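You operate a simulated robot arm through the tools that you are given. There is no shell and no other tool. Be economical: measure what you need, move in short steps, check, and stop when the job is done.

You run a simulated robot arm. Do the job below in one go: nothing can be reset, and whatever is moved stays where it is left.

TASK
Put the capped stud from the top of the grey table in the yellow tub there.

The check looks at the end state, three seconds after you hand in, the way a careful person would. Anything else that was tipped, shoved, dropped, spilled or broken makes it a failure.

THE ROBOT
A 7-joint arm with a two-finger parallel gripper on a trunk, on a base that drives. Base frame: it is fixed to the floor where the robot stands at the start and does not move with it; the origin is under the middle of the robot, x ahead of it, y to its left, z up. Readings come in m, rad, newtons and seconds.
With the tool pointing down near the work surface it reaches from about 0.48 to 0.92 m from the robot's upright axis, wherever it stands. Its first joint turns from -2.007 to 2.007 rad. Payload 3.91 kg.
Tool frame: the origin (TCP) lies between the finger pads and is the grasp point; the fingertips stand 0.03 m ahead of it; z points along the fingers, y is the line along which they close. The gripper opens to 0.11 m. The fingers are 0.02 m wide and 0.01 m thick; the gripper's body (0.048 by 0.112 m) begins 0.055 m behind the TCP.
Orientation is that of the tool frame in the base frame, as a unit quaternion [x, y, z, w]. With the fingers straight down and closing along the base's y, the tool's x points along the base's -x, its y along +y and its z along -z.

THE INTERFACE
- The arm moves only by the tool apply_moves. Its argument "series" is a list of rows, each a list of 3 entries, a list of its own where there are three numbers: the turn, a rotation vector about the tool's x, y, z in degrees, then the shift along the tool's x, y, z in m, then the opening, from 0 (shut) to 1 (fully open). In form: [[[rx, ry, rz], [dx, dy, dz], gripper], ...]. A call has 1 to 20 rows; each row shifts and turns the commanded pose from where the row before left it, along the tool's axes as they then stand. Each row takes 0.2 s and may step no farther than 0.05 m and 0.15 rad from the row before; otherwise, or with a gripper value out of range, the whole call is refused. Where a pose cannot be reached the arm comes as near as it can. A force on the tool above 40 N (or 10 N above the force at the start of the call, whichever is more), or a blocked arm, ends the call early, and 0.2 s more pass. Each finger travels about 0.153 m/s and halts on what it meets, pressing with about 29 N; the grip force reading is that of the motor and also rises with nothing between the fingers. The clock runs only during rows and for 0.2 s after the last one: add rows that do not move to give the fingers time. It gives the time, the measured TCP pose, the force on the tool (base axes), the opening and the grip force at its end, in the units of the frame above (readings bear some noise), and new pictures: "show" is both (left out), scene, wrist or none.
- Cameras (640 x 400 px; columns grow to the right, rows downward): "scene" is now at [0.212, 0.1517, 1.362]; the picture's right is [-0.62, -0.78, 0.00], its down [-0.44, 0.35, -0.82] and it looks along [0.64, -0.51, -0.57] (base axes); focal length 261 px, centre (320, 200). "wrist" rides on the gripper at [-0.036, 0, -0.057] in the tool frame; the picture's right is [0.00, -1.00, 0.00], its down [0.97, 0.00, -0.24] and it looks along [0.24, 0.00, 0.97] (tool axes); focal length 218 px, centre (320, 200). There is no depth. A picture from a camera that has moved, and an enlarged one, comes with that camera's place and axes in the base frame and with its lens.
- raise_lower(by): slides the trunk up (or, below 0, down) by that many m; the arm and the scene camera ride with it, the base frame stays. It gives what a move gives, with no picture.
- steer(legs): drives the robot by 1 to 6 legs, each [ahead, left, turn to the left] in m, m and rad, along the robot's own axes; the way and the turn of a leg run together, so that a leg with both is an arc; at most 1.5 m and 3.142 rad a leg. The arm and the cameras ride along, it lands a little off, and it stops where it bumps. It gives what a move gives, and a new picture of the scene camera.
- pan_tilt(pan, tilt): turns the head with the scene camera to pan (to the left, within 1.396 rad either way) and tilt (down, from -0.506 to 1.204), counted from straight ahead of the robot. It gives what a move gives, and a new picture of the scene camera.
- close_up(camera, box): a new picture of the part [left, top, right, bottom] of that camera's present view, enlarged. It takes no simulated time.
- finish_job(): hands the job in; it is judged then, once.

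Go step by step. Nothing tells you exact positions but the pictures and the camera data: compare them with the known pose of the tool, close in by small moves and look again before you grip or let go. The budget is 120 turns and 170 pictures, counting those below and the enlarged ones. Unless the task says otherwise, let go and move clear before handing in, and close with one line.

The tools are called after "Emit:" by a JSON object that holds its "op" and its "data". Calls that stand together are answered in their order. apply_moves: Moves the arm, as the interface text tells. Its arguments: {"type":"object","properties":{"series":{"type":"array","items":{"type":"array"}},"show":{"type":"string","enum":["both","scene","wrist","none"]}},"required":["series"]} The other tools are called the same way: raise_lower (by) slides the trunk up or down; steer (legs) drives the base; pan_tilt (pan, tilt) turns the head that bears the scene camera; close_up (camera, box) takes an enlarged picture of a part of a camera's view; finish_job () hands the job in.

At the start:

```text
time_s: 0.0
tcp_pos: [0.6575, -0.1121, 1.1068]
tool_rot: [0.0, 1.0, 0.001, 0.0]
wrist_force: [-0.1, 0.9, -0.6]
opening: 0.1097
grasp_force: 0.0
trunk travel left (down, up): [-0.7, 0.29]
robot x, y, heading: [0.001, 0.0032, -0.002]
head pan, tilt: [-0.67, 0.604]
```

scene: 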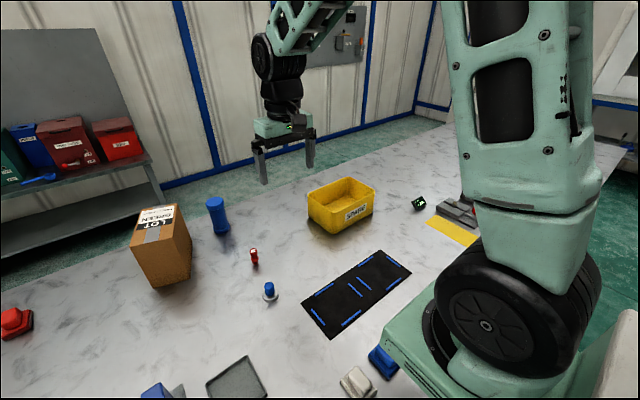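
wrist: 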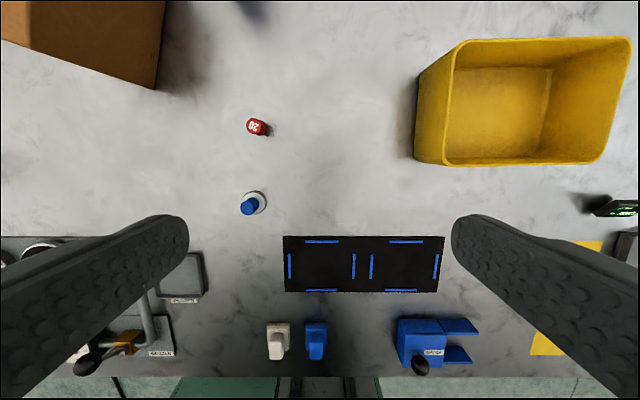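

I see a small blue-topped item with a pale base, a small red item marked "20", and a yellow tub. I'll enlarge to tell which is the capped stud.

Emit:
{"op": "close_up", "data": {"camera": "wrist", "box": [210, 100, 310, 230]}}

Emit:
{"op": "close_up", "data": {"camera": "scene", "box": [190, 180, 350, 310]}}

Emit:
{"op": "close_up", "data": {"camera": "scene", "box": [130, 300, 420, 400]}}

```text
3.08 times, centred on (260, 165) of wrist
camera zoom: at [0.6945, -0.1111, 1.164], right [0.0, -1.0, 0.0], down [-0.97, 0.0, 0.24], along [-0.24, 0.0, -0.97], focal length 672 px, centre (505, 308)
```

zoom: 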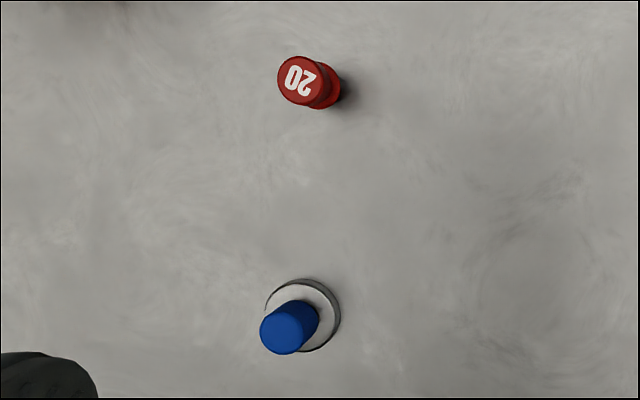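

```text
3.08 times, centred on (270, 245) of scene
camera zoom: at [0.212, 0.1517, 1.362], right [-0.62, -0.78, 0.0], down [-0.44, 0.35, -0.82], along [0.64, -0.51, -0.57], focal length 802 px, centre (474, 62)
```

zoom: 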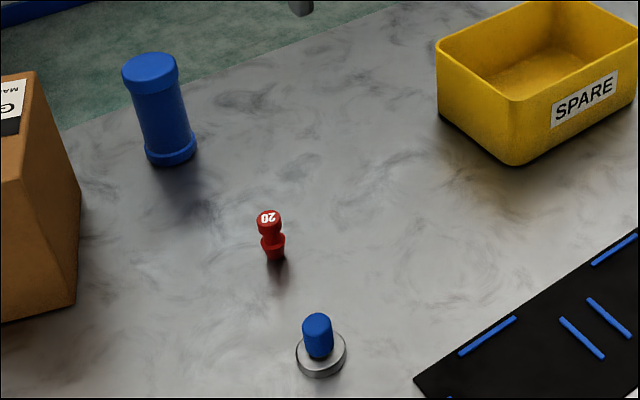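

```text
2.21 times, centred on (275, 350) of scene
camera zoom: at [0.212, 0.1517, 1.362], right [-0.62, -0.78, 0.0], down [-0.44, 0.35, -0.82], along [0.64, -0.51, -0.57], focal length 575 px, centre (419, -131)
```

zoom: 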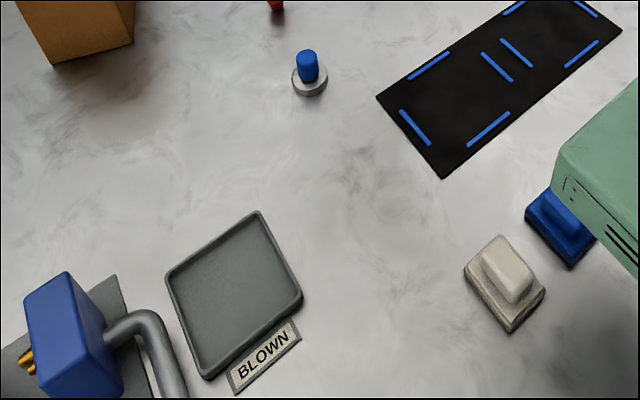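

The blue-capped stud on a steel disc stands at about (0.60, 0.00), and the tub is near (0.75, -0.385). I'll move above the stud and look again.

Emit:
{"op": "apply_moves", "data": {"series": [[[0, 0, 0], [0.014, 0.028, 0.03], 1], [[0, 0, 0], [0.014, 0.028, 0.03], 1], [[0, 0, 0], [0.014, 0.028, 0.03], 1], [[0, 0, 0], [0.013, 0.028, 0.03], 1], [[0, 0, 0], [0, 0, 0], 1]]}}

```text
time_s: 1.2
tcp_pos: [0.6027, -0.0018, 0.9849]
tool_rot: [-0.001, 1.0, 0.001, 0.001]
wrist_force: [0.1, 0.0, 0.0]
opening: 0.1101
grasp_force: 0.1
trunk travel left (down, up): [-0.7, 0.29]
robot x, y, heading: [0.0002, -0.0011, -0.003]
head pan, tilt: [-0.67, 0.604]
camera scene: at [0.212, 0.1516, 1.362], right [-0.62, -0.78, 0.0], down [-0.44, 0.35, -0.82], along [0.64, -0.51, -0.57], focal length 261 px, centre (320, 200)
camera wrist: at [0.6393, 0.0006, 1.0441], right [0.0, -1.0, 0.0], down [-0.97, 0.0, 0.24], along [-0.24, 0.0, -0.97], focal length 218 px, centre (320, 200)
```

scene: 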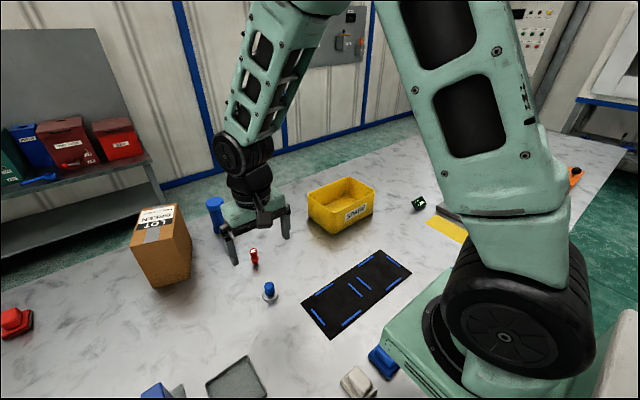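
wrist: 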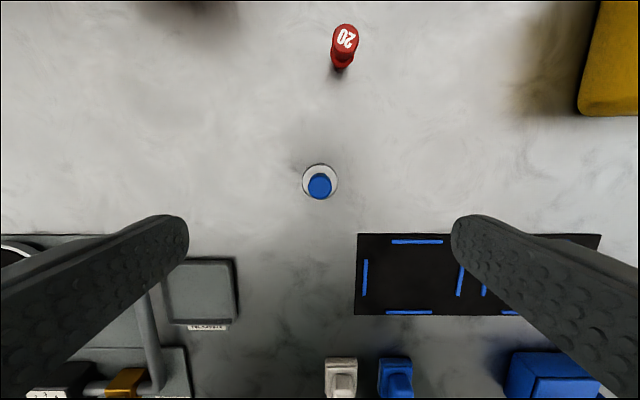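

The stud is directly below the tool, at about (0.601, 0.000) with its top near z 0.84. I'll come down part way and check.

Emit:
{"op": "apply_moves", "data": {"series": [[[0, 0, 0], [0.001, 0.001, 0.04], 1], [[0, 0, 0], [0, 0, 0.035], 0.8], [[0, 0, 0], [0, 0, 0], 0.8]]}}

Emit:
{"op": "close_up", "data": {"camera": "scene", "box": [210, 220, 330, 320]}}

Emit:
{"op": "close_up", "data": {"camera": "wrist", "box": [240, 120, 400, 220]}}

```text
time_s: 2.0
tcp_pos: [0.6009, -0.0001, 0.9111]
tool_rot: [0.0, 1.0, 0.001, 0.001]
wrist_force: [0.1, -0.6, -0.3]
opening: 0.088
grasp_force: 0.1
trunk travel left (down, up): [-0.7, 0.29]
robot x, y, heading: [0.0006, -0.002, 0.001]
head pan, tilt: [-0.67, 0.604]
camera scene: at [0.2119, 0.1517, 1.362], right [-0.62, -0.78, 0.0], down [-0.44, 0.35, -0.82], along [0.64, -0.51, -0.57], focal length 261 px, centre (320, 200)
camera wrist: at [0.6381, 0.0022, 0.9686], right [0.0, -1.0, 0.0], down [-0.97, 0.0, 0.24], along [-0.24, 0.0, -0.97], focal length 218 px, centre (320, 200)
```

scene: 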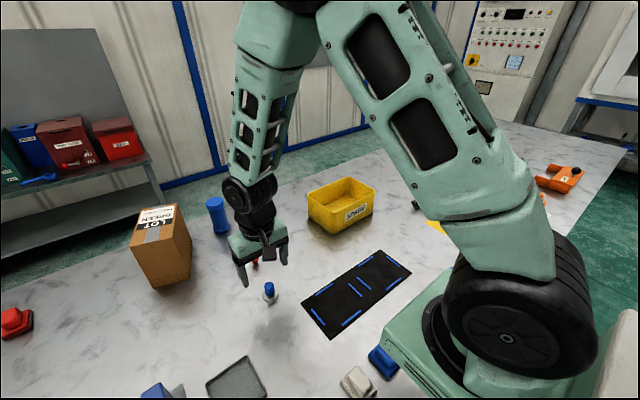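
wrist: 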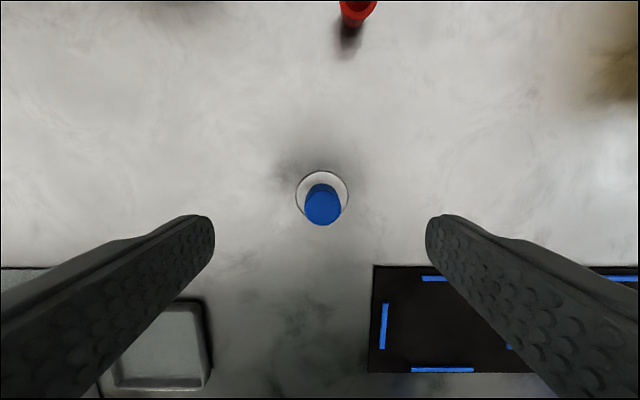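

```text
4.00 times, centred on (270, 270) of scene
camera zoom: at [0.2119, 0.1517, 1.362], right [-0.62, -0.78, 0.0], down [-0.44, 0.35, -0.82], along [0.64, -0.51, -0.57], focal length 1043 px, centre (520, -80)
```

zoom: 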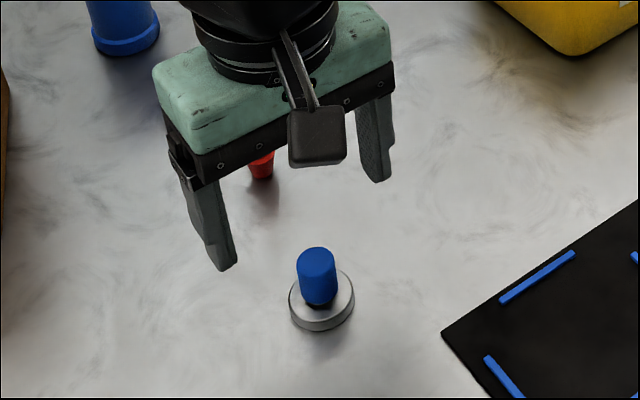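

```text
4.00 times, centred on (320, 170) of wrist
camera zoom: at [0.6381, 0.0022, 0.9686], right [0.0, -1.0, 0.0], down [-0.97, 0.0, 0.24], along [-0.24, 0.0, -0.97], focal length 873 px, centre (320, 320)
```

zoom: 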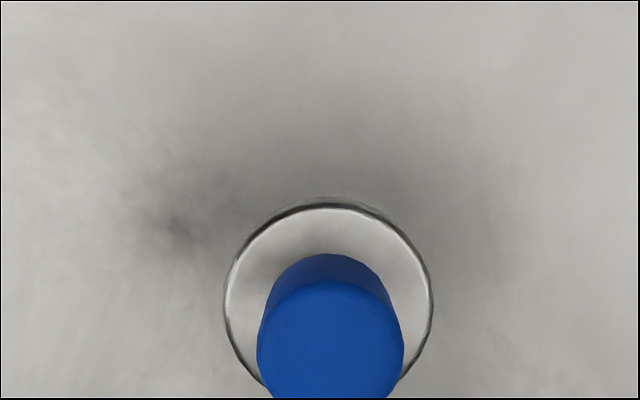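

The cap sits on a stud that rises from a disc about 4 cm across, so I'll grip the disc and carry the whole piece together. I'm lowering around it with the fingers open.

Emit:
{"op": "apply_moves", "data": {"series": [[[0, 0, 0], [0, 0.001, 0.035], 0.7], [[0, 0, 0], [0, 0, 0.03], 0.7], [[0, 0, 0], [0, 0, 0.006], 0.7], [[0, 0, 0], [0, 0, 0], 0.7]]}}

Emit:
{"op": "close_up", "data": {"camera": "scene", "box": [210, 220, 330, 320]}}

```text
time_s: 3.0
tcp_pos: [0.6013, 0.0016, 0.8397]
tool_rot: [0.0, 1.0, 0.001, 0.001]
wrist_force: [0.1, -0.5, 0.2]
opening: 0.077
grasp_force: 0.0
trunk travel left (down, up): [-0.7, 0.29]
robot x, y, heading: [0.001, 0.0015, -0.004]
head pan, tilt: [-0.67, 0.604]
camera scene: at [0.212, 0.1517, 1.362], right [-0.62, -0.78, 0.0], down [-0.44, 0.35, -0.82], along [0.64, -0.51, -0.57], focal length 261 px, centre (320, 200)
camera wrist: at [0.6386, 0.0037, 0.8981], right [0.0, -1.0, 0.0], down [-0.97, 0.0, 0.24], along [-0.24, 0.0, -0.97], focal length 218 px, centre (320, 200)
```

scene: 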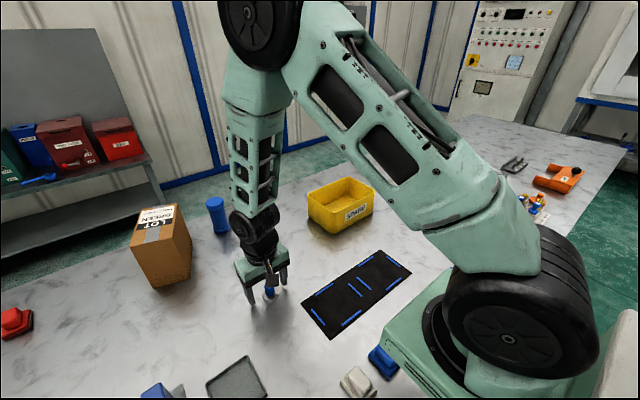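
wrist: 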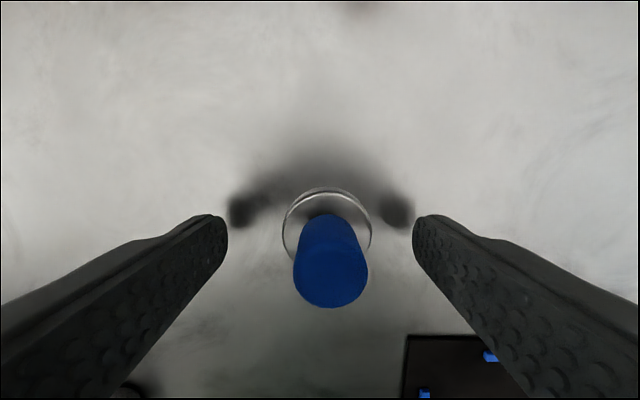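

```text
4.00 times, centred on (270, 270) of scene
camera zoom: at [0.212, 0.1517, 1.362], right [-0.62, -0.78, 0.0], down [-0.44, 0.35, -0.82], along [0.64, -0.51, -0.57], focal length 1043 px, centre (520, -80)
```

zoom: 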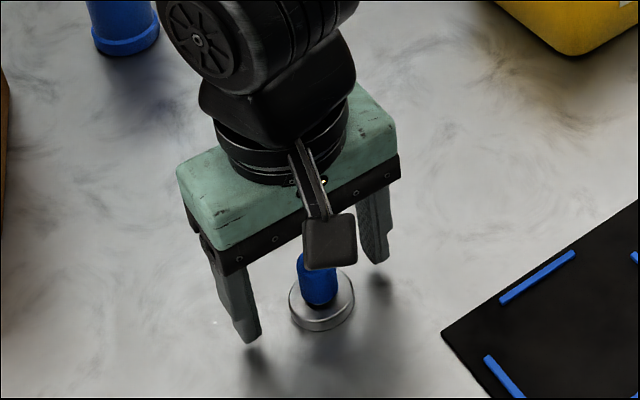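

The stud is centred between the fingers. The finger shadows show the tips still clear the table by about 2 cm, so I'll lower further in small steps.

Emit:
{"op": "apply_moves", "data": {"series": [[[0, 0, 0], [0, -0.001, 0.006], 0.7], [[0, 0, 0], [0, 0, 0.005], 0.7], [[0, 0, 0], [0, 0, 0], 0.7]]}}

Emit:
{"op": "close_up", "data": {"camera": "scene", "box": [240, 260, 300, 310]}}

```text
time_s: 3.8
tcp_pos: [0.6009, 0.0, 0.8307]
tool_rot: [0.0, 1.0, 0.001, 0.0]
wrist_force: [0.0, 0.3, 3.1]
opening: 0.0767
grasp_force: 0.2
trunk travel left (down, up): [-0.7, 0.29]
robot x, y, heading: [-0.0, -0.0012, 0.003]
head pan, tilt: [-0.67, 0.604]
camera scene: at [0.2119, 0.1517, 1.3621], right [-0.62, -0.78, 0.0], down [-0.44, 0.35, -0.82], along [0.64, -0.51, -0.57], focal length 261 px, centre (320, 200)
camera wrist: at [0.6387, 0.0025, 0.8872], right [0.0, -1.0, 0.0], down [-0.97, 0.0, 0.24], along [-0.24, 0.0, -0.97], focal length 218 px, centre (320, 200)
```

scene: 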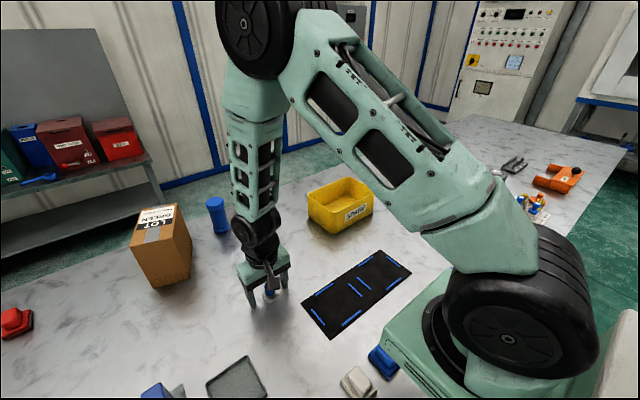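
wrist: 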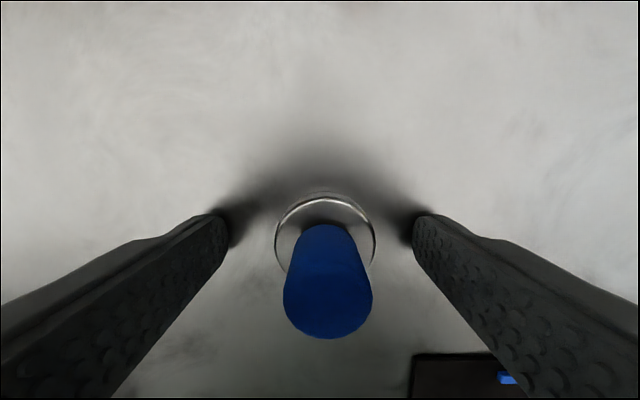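

```text
8.00 times, centred on (270, 285) of scene
camera zoom: at [0.2119, 0.1517, 1.3621], right [-0.62, -0.78, 0.0], down [-0.44, 0.35, -0.82], along [0.64, -0.51, -0.57], focal length 2086 px, centre (720, -480)
```

zoom: 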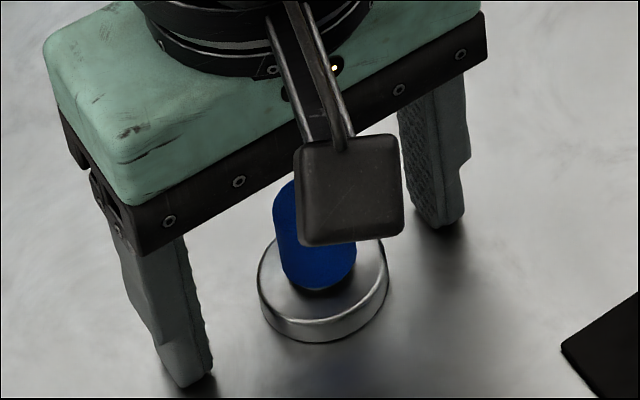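

The tips are just touching the table, so it lies at about z 0.800. I'll back off 2 mm and close on the disc.

Emit:
{"op": "apply_moves", "data": {"series": [[[0, 0, 0], [0, 0, -0.002], 0.7], [[0, 0, 0], [0, 0, 0], 0.5], [[0, 0, 0], [0, 0, 0], 0.4], [[0, 0, 0], [0, 0, 0], 0.3], [[0, 0, 0], [0, 0, 0], 0.3]]}}

Emit:
{"op": "close_up", "data": {"camera": "scene", "box": [240, 260, 300, 310]}}

```text
time_s: 5.0
tcp_pos: [0.6004, 0.0008, 0.8321]
tool_rot: [-0.001, 1.0, 0.0, 0.0]
wrist_force: [0.7, 0.7, 0.0]
opening: 0.0386
grasp_force: 29.3
trunk travel left (down, up): [-0.7, 0.29]
robot x, y, heading: [-0.0011, 0.0017, 0.003]
head pan, tilt: [-0.67, 0.604]
camera scene: at [0.212, 0.1517, 1.362], right [-0.62, -0.78, 0.0], down [-0.44, 0.35, -0.82], along [0.64, -0.51, -0.57], focal length 261 px, centre (320, 200)
camera wrist: at [0.6383, 0.0027, 0.8888], right [0.0, -1.0, 0.0], down [-0.97, 0.0, 0.24], along [-0.24, 0.0, -0.97], focal length 218 px, centre (320, 200)
```

scene: 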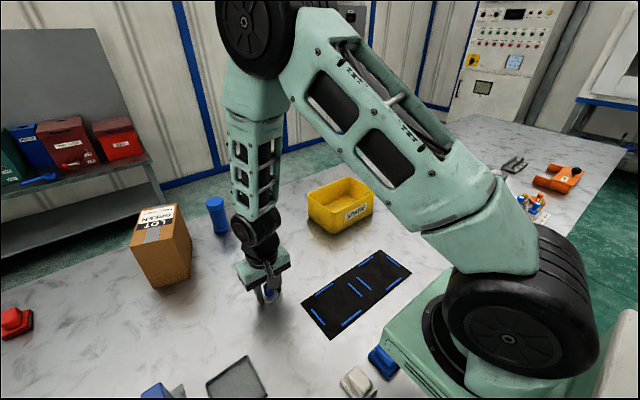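
wrist: 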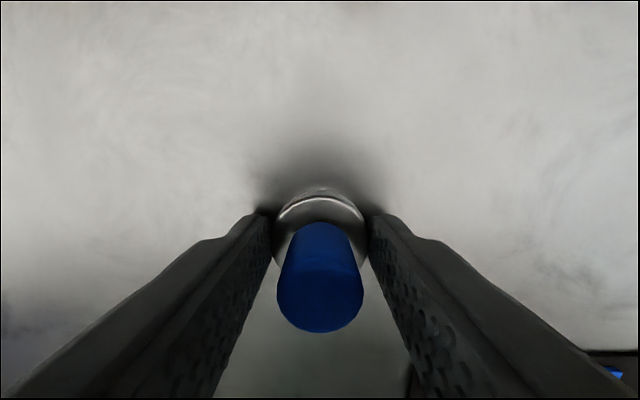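

```text
8.00 times, centred on (270, 285) of scene
camera zoom: at [0.212, 0.1517, 1.362], right [-0.62, -0.78, 0.0], down [-0.44, 0.35, -0.82], along [0.64, -0.51, -0.57], focal length 2086 px, centre (720, -480)
```

zoom: 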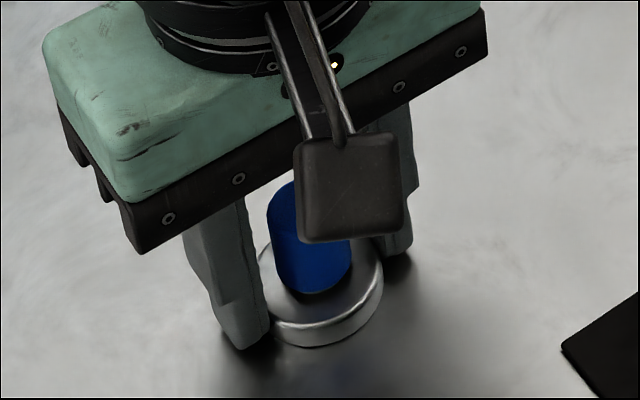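

The disc is gripped at 38.6 mm. I'll lift slowly and check that everything comes up together.

Emit:
{"op": "apply_moves", "data": {"series": [[[0, 0, 0], [0, 0, -0.01], 0.25], [[0, 0, 0], [0, 0, -0.02], 0.25], [[0, 0, 0], [0, 0, -0.03], 0.25], [[0, 0, 0], [0, 0, 0], 0.25]]}}

Emit:
{"op": "close_up", "data": {"camera": "scene", "box": [220, 230, 304, 300]}}

```text
time_s: 6.0
tcp_pos: [0.6024, -0.0005, 0.8915]
tool_rot: [0.0, 1.0, 0.001, 0.0]
wrist_force: [-0.1, 0.2, -1.4]
opening: 0.0386
grasp_force: 29.2
trunk travel left (down, up): [-0.7, 0.29]
robot x, y, heading: [0.0012, -0.0028, -0.001]
head pan, tilt: [-0.67, 0.604]
camera scene: at [0.2122, 0.1517, 1.362], right [-0.62, -0.78, 0.0], down [-0.45, 0.35, -0.82], along [0.64, -0.51, -0.57], focal length 261 px, centre (320, 200)
camera wrist: at [0.6389, 0.0019, 0.9493], right [0.0, -1.0, 0.0], down [-0.97, 0.0, 0.24], along [-0.24, 0.0, -0.97], focal length 218 px, centre (320, 200)
```

scene: 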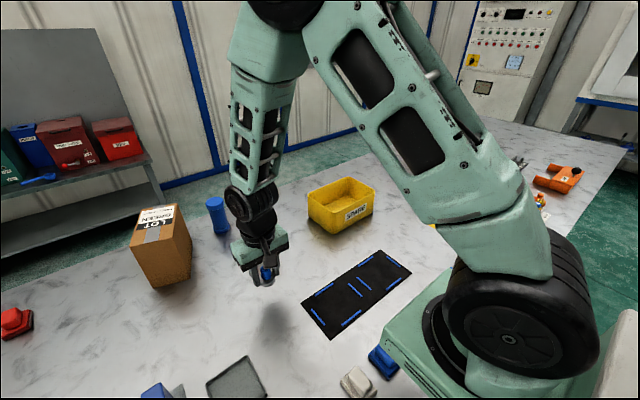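
wrist: 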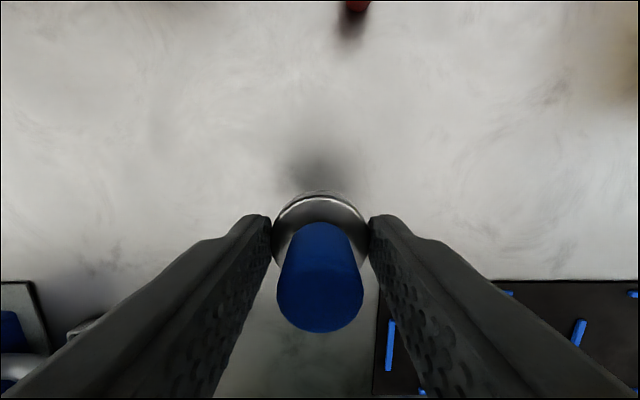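

```text
5.71 times, centred on (262, 265) of scene
camera zoom: at [0.2122, 0.1517, 1.362], right [-0.62, -0.78, 0.0], down [-0.45, 0.35, -0.82], along [0.64, -0.51, -0.57], focal length 1490 px, centre (651, -171)
```

zoom: 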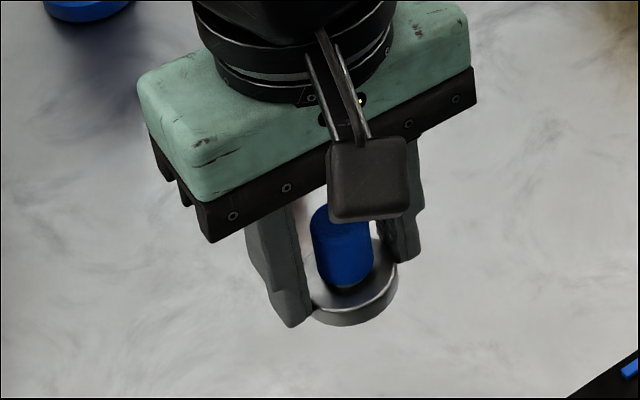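

It's lifted intact. I'll raise it and carry it over to the tub at about (0.74, -0.385).

Emit:
{"op": "apply_moves", "data": {"series": [[[0, 0, 0], [0, 0, -0.04], 0.25], [[0, 0, 0], [0, 0, -0.04], 0.25], [[0, 0, 0], [0, 0, -0.04], 0.25], [[0, 0, 0], [-0.014, -0.035, 0], 0.25], [[0, 0, 0], [-0.014, -0.035, 0], 0.25], [[0, 0, 0], [-0.014, -0.035, 0], 0.25], [[0, 0, 0], [-0.014, -0.035, 0], 0.25], [[0, 0, 0], [-0.014, -0.035, 0], 0.25], [[0, 0, 0], [-0.014, -0.035, 0], 0.25], [[0, 0, 0], [-0.014, -0.035, 0], 0.25], [[0, 0, 0], [-0.014, -0.035, 0], 0.25], [[0, 0, 0], [-0.014, -0.035, 0], 0.25], [[0, 0, 0], [-0.014, -0.035, 0], 0.25], [[0, 0, 0], [0, -0.035, 0], 0.25], [[0, 0, 0], [0, 0, 0], 0.25], [[0, 0, 0], [0, 0, 0], 0.25]]}}

Emit:
{"op": "close_up", "data": {"camera": "scene", "box": [280, 110, 408, 250]}}

```text
time_s: 9.4
tcp_pos: [0.7413, -0.3835, 1.0121]
tool_rot: [0.0, 1.0, -0.002, 0.0]
wrist_force: [0.4, -0.1, -1.7]
opening: 0.0384
grasp_force: 29.5
trunk travel left (down, up): [-0.7, 0.29]
robot x, y, heading: [-0.0012, -0.0012, 0.003]
head pan, tilt: [-0.67, 0.604]
camera scene: at [0.2121, 0.1516, 1.362], right [-0.62, -0.78, 0.0], down [-0.44, 0.35, -0.82], along [0.64, -0.51, -0.57], focal length 261 px, centre (320, 200)
camera wrist: at [0.7785, -0.3814, 1.07], right [0.0, -1.0, 0.0], down [-0.97, 0.0, 0.24], along [-0.24, 0.0, -0.97], focal length 218 px, centre (320, 200)
```

scene: 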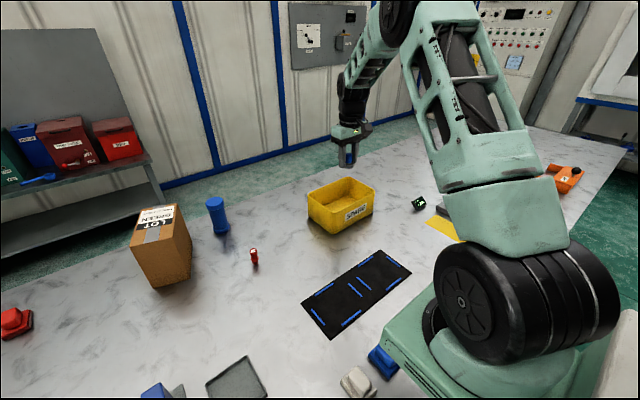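
wrist: 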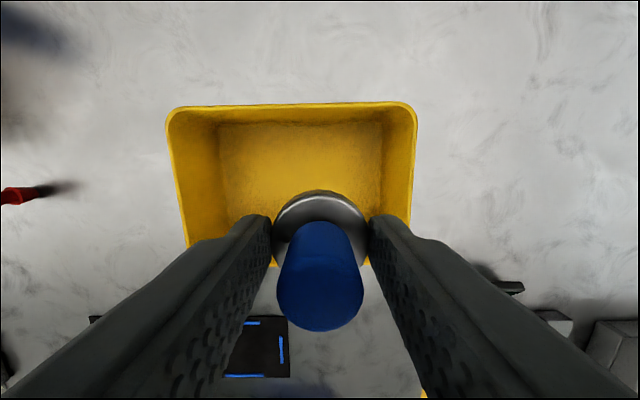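

```text
2.86 times, centred on (344, 180) of scene
camera zoom: at [0.2121, 0.1516, 1.362], right [-0.62, -0.78, 0.0], down [-0.44, 0.35, -0.82], along [0.64, -0.51, -0.57], focal length 745 px, centre (251, 257)
```

zoom: 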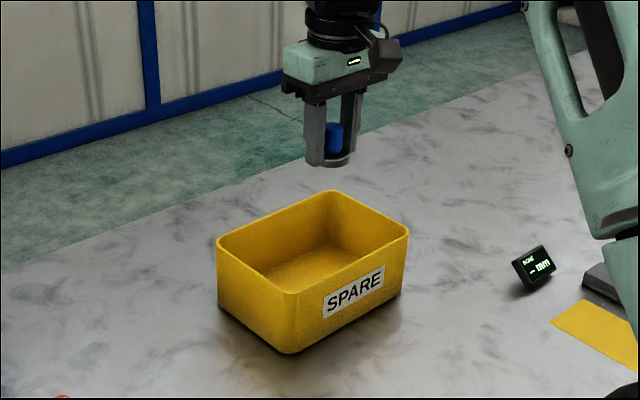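

The tub's rim centre works out at about (0.738, -0.358). I'll shift over it and descend part way.

Emit:
{"op": "apply_moves", "data": {"series": [[[0, 0, 0], [0.005, 0.025, 0], 0.25], [[0, 0, 0], [0, 0, 0.03], 0.25], [[0, 0, 0], [0, 0, 0.03], 0.25], [[0, 0, 0], [0, 0, 0.03], 0.25], [[0, 0, 0], [0, 0, 0], 0.25], [[0, 0, 0], [0, 0, 0], 0.25]]}}

Emit:
{"op": "close_up", "data": {"camera": "scene", "box": [280, 130, 408, 250]}}

```text
time_s: 10.8
tcp_pos: [0.7367, -0.3598, 0.9202]
tool_rot: [0.0, 1.0, 0.0, 0.0]
wrist_force: [-0.2, -0.3, -1.3]
opening: 0.0386
grasp_force: 28.9
trunk travel left (down, up): [-0.7, 0.29]
robot x, y, heading: [0.0011, -0.0007, 0.0]
head pan, tilt: [-0.67, 0.604]
camera scene: at [0.2121, 0.1516, 1.362], right [-0.62, -0.78, 0.0], down [-0.45, 0.35, -0.82], along [0.64, -0.51, -0.57], focal length 261 px, centre (320, 200)
camera wrist: at [0.7745, -0.3583, 0.9786], right [0.0, -1.0, 0.0], down [-0.97, 0.0, 0.24], along [-0.24, 0.0, -0.97], focal length 218 px, centre (320, 200)
```

scene: 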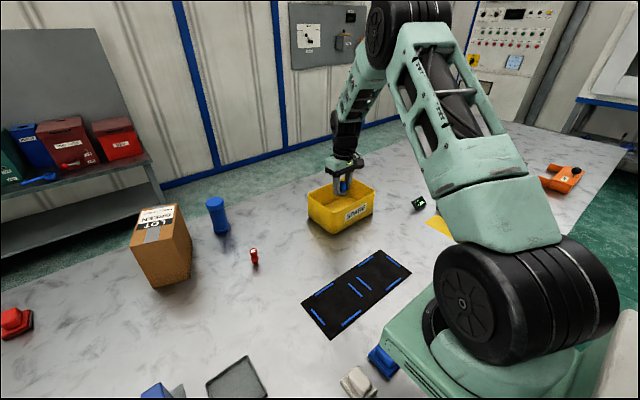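
wrist: 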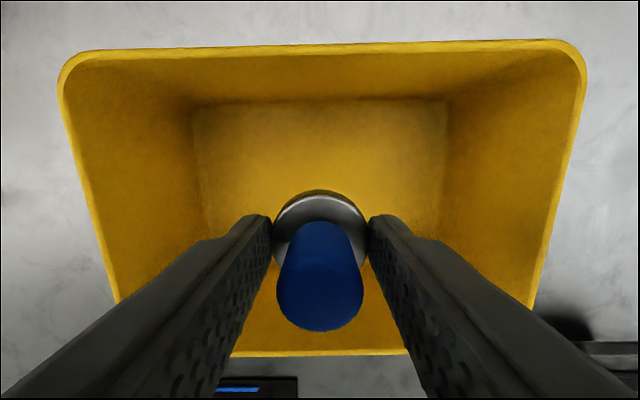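

```text
3.33 times, centred on (344, 190) of scene
camera zoom: at [0.2121, 0.1516, 1.362], right [-0.62, -0.78, 0.0], down [-0.45, 0.35, -0.82], along [0.64, -0.51, -0.57], focal length 869 px, centre (240, 233)
```

zoom: 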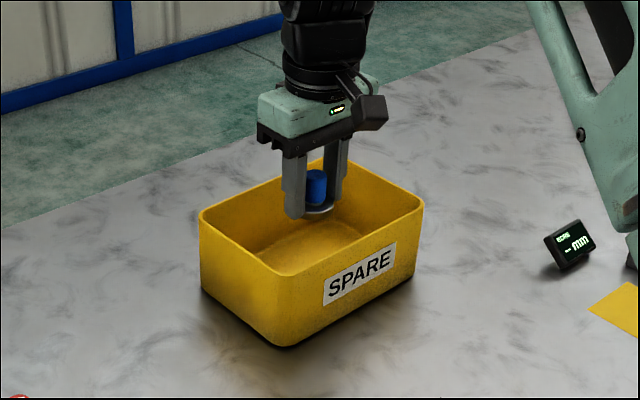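

It's centred over the tub with clear walls all round. I'll descend to just above the floor.

Emit:
{"op": "apply_moves", "data": {"series": [[[0, 0, 0], [0, 0, 0.03], 0.25], [[0, 0, 0], [0, 0, 0.03], 0.25], [[0, 0, 0], [0, 0, 0.01], 0.25], [[0, 0, 0], [0, 0, 0.004], 0.25], [[0, 0, 0], [0, 0, 0.003], 0.25], [[0, 0, 0], [0, 0, 0], 0.25]]}}

Emit:
{"op": "close_up", "data": {"camera": "scene", "box": [280, 130, 408, 250]}}

```text
time_s: 12.2
tcp_pos: [0.7365, -0.3602, 0.8451]
tool_rot: [0.0, 1.0, 0.001, 0.0]
wrist_force: [-0.4, -0.1, -2.0]
opening: 0.0388
grasp_force: 28.4
trunk travel left (down, up): [-0.7, 0.29]
robot x, y, heading: [-0.0006, -0.0043, -0.001]
head pan, tilt: [-0.67, 0.604]
camera scene: at [0.2121, 0.1516, 1.362], right [-0.62, -0.78, 0.0], down [-0.45, 0.35, -0.82], along [0.64, -0.51, -0.57], focal length 261 px, centre (320, 200)
camera wrist: at [0.7735, -0.3588, 0.9025], right [0.0, -1.0, 0.0], down [-0.97, 0.0, 0.24], along [-0.24, 0.0, -0.97], focal length 218 px, centre (320, 200)
```

scene: 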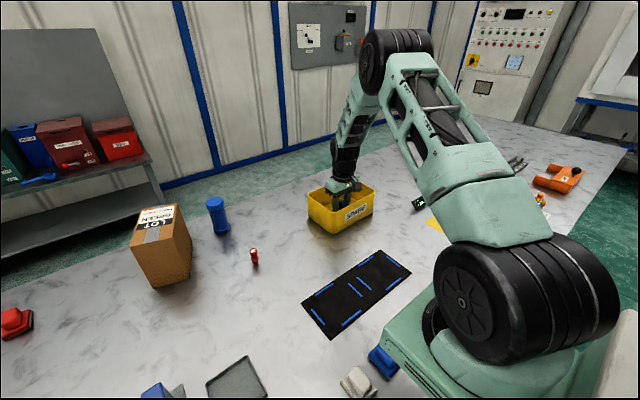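
wrist: 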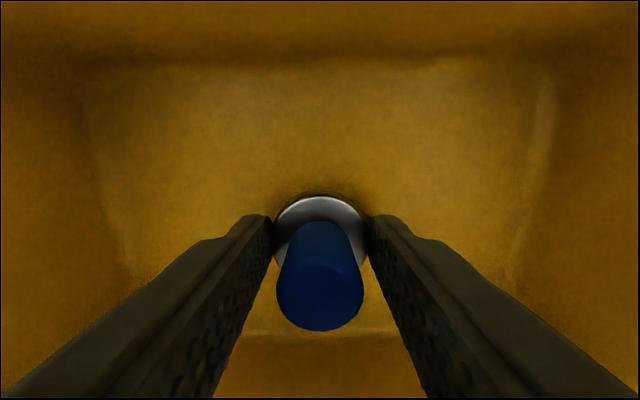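

```text
3.33 times, centred on (344, 190) of scene
camera zoom: at [0.2121, 0.1516, 1.362], right [-0.62, -0.78, 0.0], down [-0.45, 0.35, -0.82], along [0.64, -0.51, -0.57], focal length 869 px, centre (240, 233)
```

zoom: 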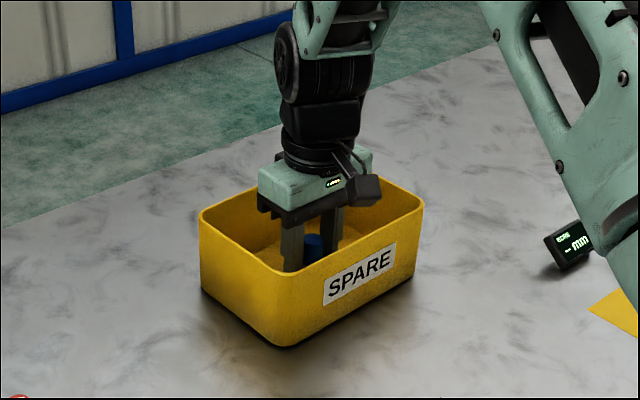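

I'm close to the tub floor, so I'll ease down in 2 mm steps and watch for contact force.

Emit:
{"op": "apply_moves", "data": {"series": [[[0, 0, 0], [0, 0, 0.002], 0.25], [[0, 0, 0], [0, 0, 0.002], 0.25], [[0, 0, 0], [0, 0, 0.0015], 0.25], [[0, 0, 0], [0, 0, 0], 0.25]], "show": "wrist"}}

```text
time_s: 13.2
tcp_pos: [0.7366, -0.36, 0.8399]
tool_rot: [0.001, 1.0, 0.0, 0.0]
wrist_force: [0.5, -0.5, -1.4]
opening: 0.0388
grasp_force: 29.3
trunk travel left (down, up): [-0.7, 0.29]
robot x, y, heading: [-0.0003, -0.0016, -0.003]
head pan, tilt: [-0.67, 0.604]
camera wrist: at [0.7737, -0.3585, 0.8967], right [0.0, -1.0, 0.0], down [-0.97, 0.0, 0.24], along [-0.24, 0.0, -0.97], focal length 218 px, centre (320, 200)
```

wrist: 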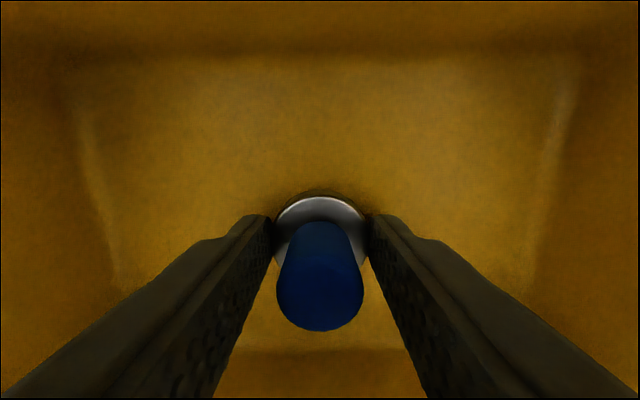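

Emit:
{"op": "apply_moves", "data": {"series": [[[0, 0, 0], [0, 0, 0.0015], 0.25], [[0, 0, 0], [0, 0, 0.0015], 0.25], [[0, 0, 0], [0, 0, 0], 0.25]], "show": "none"}}

```text
time_s: 14.0
tcp_pos: [0.7354, -0.3603, 0.8362]
tool_rot: [0.0, 1.0, 0.001, 0.001]
wrist_force: [-0.3, 0.5, 2.3]
opening: 0.0388
grasp_force: 28.7
trunk travel left (down, up): [-0.7, 0.29]
robot x, y, heading: [0.0025, 0.0016, -0.004]
head pan, tilt: [-0.67, 0.604]
```

The upward force shows the stud now rests on the tub floor. I'll open the fingers just enough, let it settle, then rise clear.

Emit:
{"op": "apply_moves", "data": {"series": [[[0, 0, 0], [0, 0, 0], 0.4], [[0, 0, 0], [0, 0, 0], 0.6], [[0, 0, 0], [0, 0, 0], 0.6], [[0, 0, 0], [0, 0, -0.02], 0.6], [[0, 0, 0], [0, 0, -0.04], 0.6], [[0, 0, 0], [0, 0, -0.05], 0.6], [[0, 0, 0], [0, 0, -0.05], 0.6], [[0, 0, 0], [0, 0, -0.04], 0.6], [[0, 0, 0], [0, 0, 0], 0.6]]}}

Emit:
{"op": "close_up", "data": {"camera": "scene", "box": [280, 130, 408, 250]}}

```text
time_s: 16.0
tcp_pos: [0.7332, -0.3614, 1.0355]
tool_rot: [0.0, 1.0, -0.001, 0.001]
wrist_force: [-0.5, 0.1, 0.7]
opening: 0.0662
grasp_force: 0.0
trunk travel left (down, up): [-0.7, 0.29]
robot x, y, heading: [-0.0008, 0.0001, 0.004]
head pan, tilt: [-0.67, 0.604]
camera scene: at [0.2121, 0.1516, 1.362], right [-0.62, -0.78, 0.0], down [-0.44, 0.35, -0.82], along [0.64, -0.51, -0.57], focal length 261 px, centre (320, 200)
camera wrist: at [0.7711, -0.3596, 1.0926], right [0.0, -1.0, 0.0], down [-0.97, 0.0, 0.24], along [-0.24, 0.0, -0.97], focal length 218 px, centre (320, 200)
```

scene: 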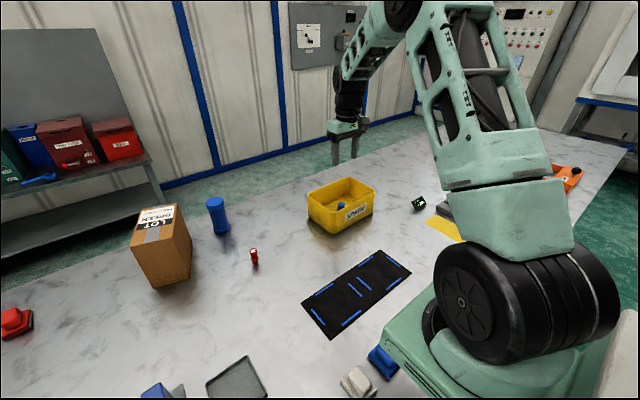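
wrist: 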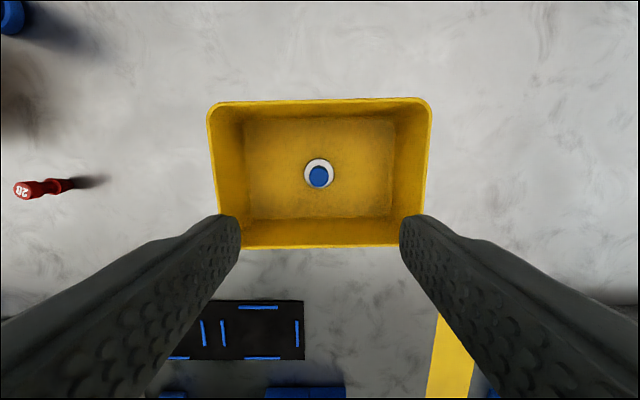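

```text
3.33 times, centred on (344, 190) of scene
camera zoom: at [0.2121, 0.1516, 1.362], right [-0.62, -0.78, 0.0], down [-0.44, 0.35, -0.82], along [0.64, -0.51, -0.57], focal length 869 px, centre (240, 233)
```

zoom: 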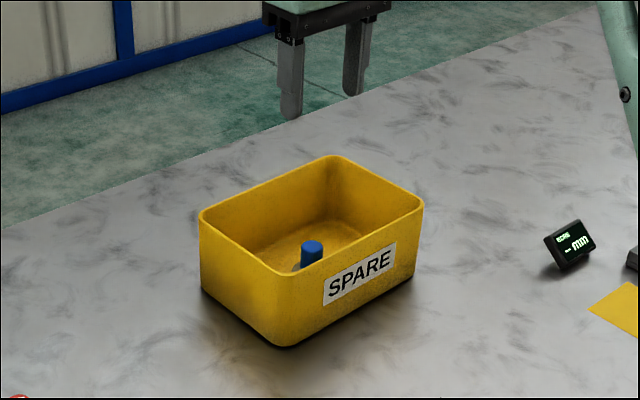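

The stud stands upright in the yellow tub with its cap on. The gripper is clear and nothing else has moved, so I'm handing in.

Emit:
{"op": "finish_job", "data": {}}

```text
The job is handed in.
```

The capped stud is standing upright in the yellow tub with its cap on; the gripper is clear, nothing else looks disturbed in the last pictures, and the job is handed in.
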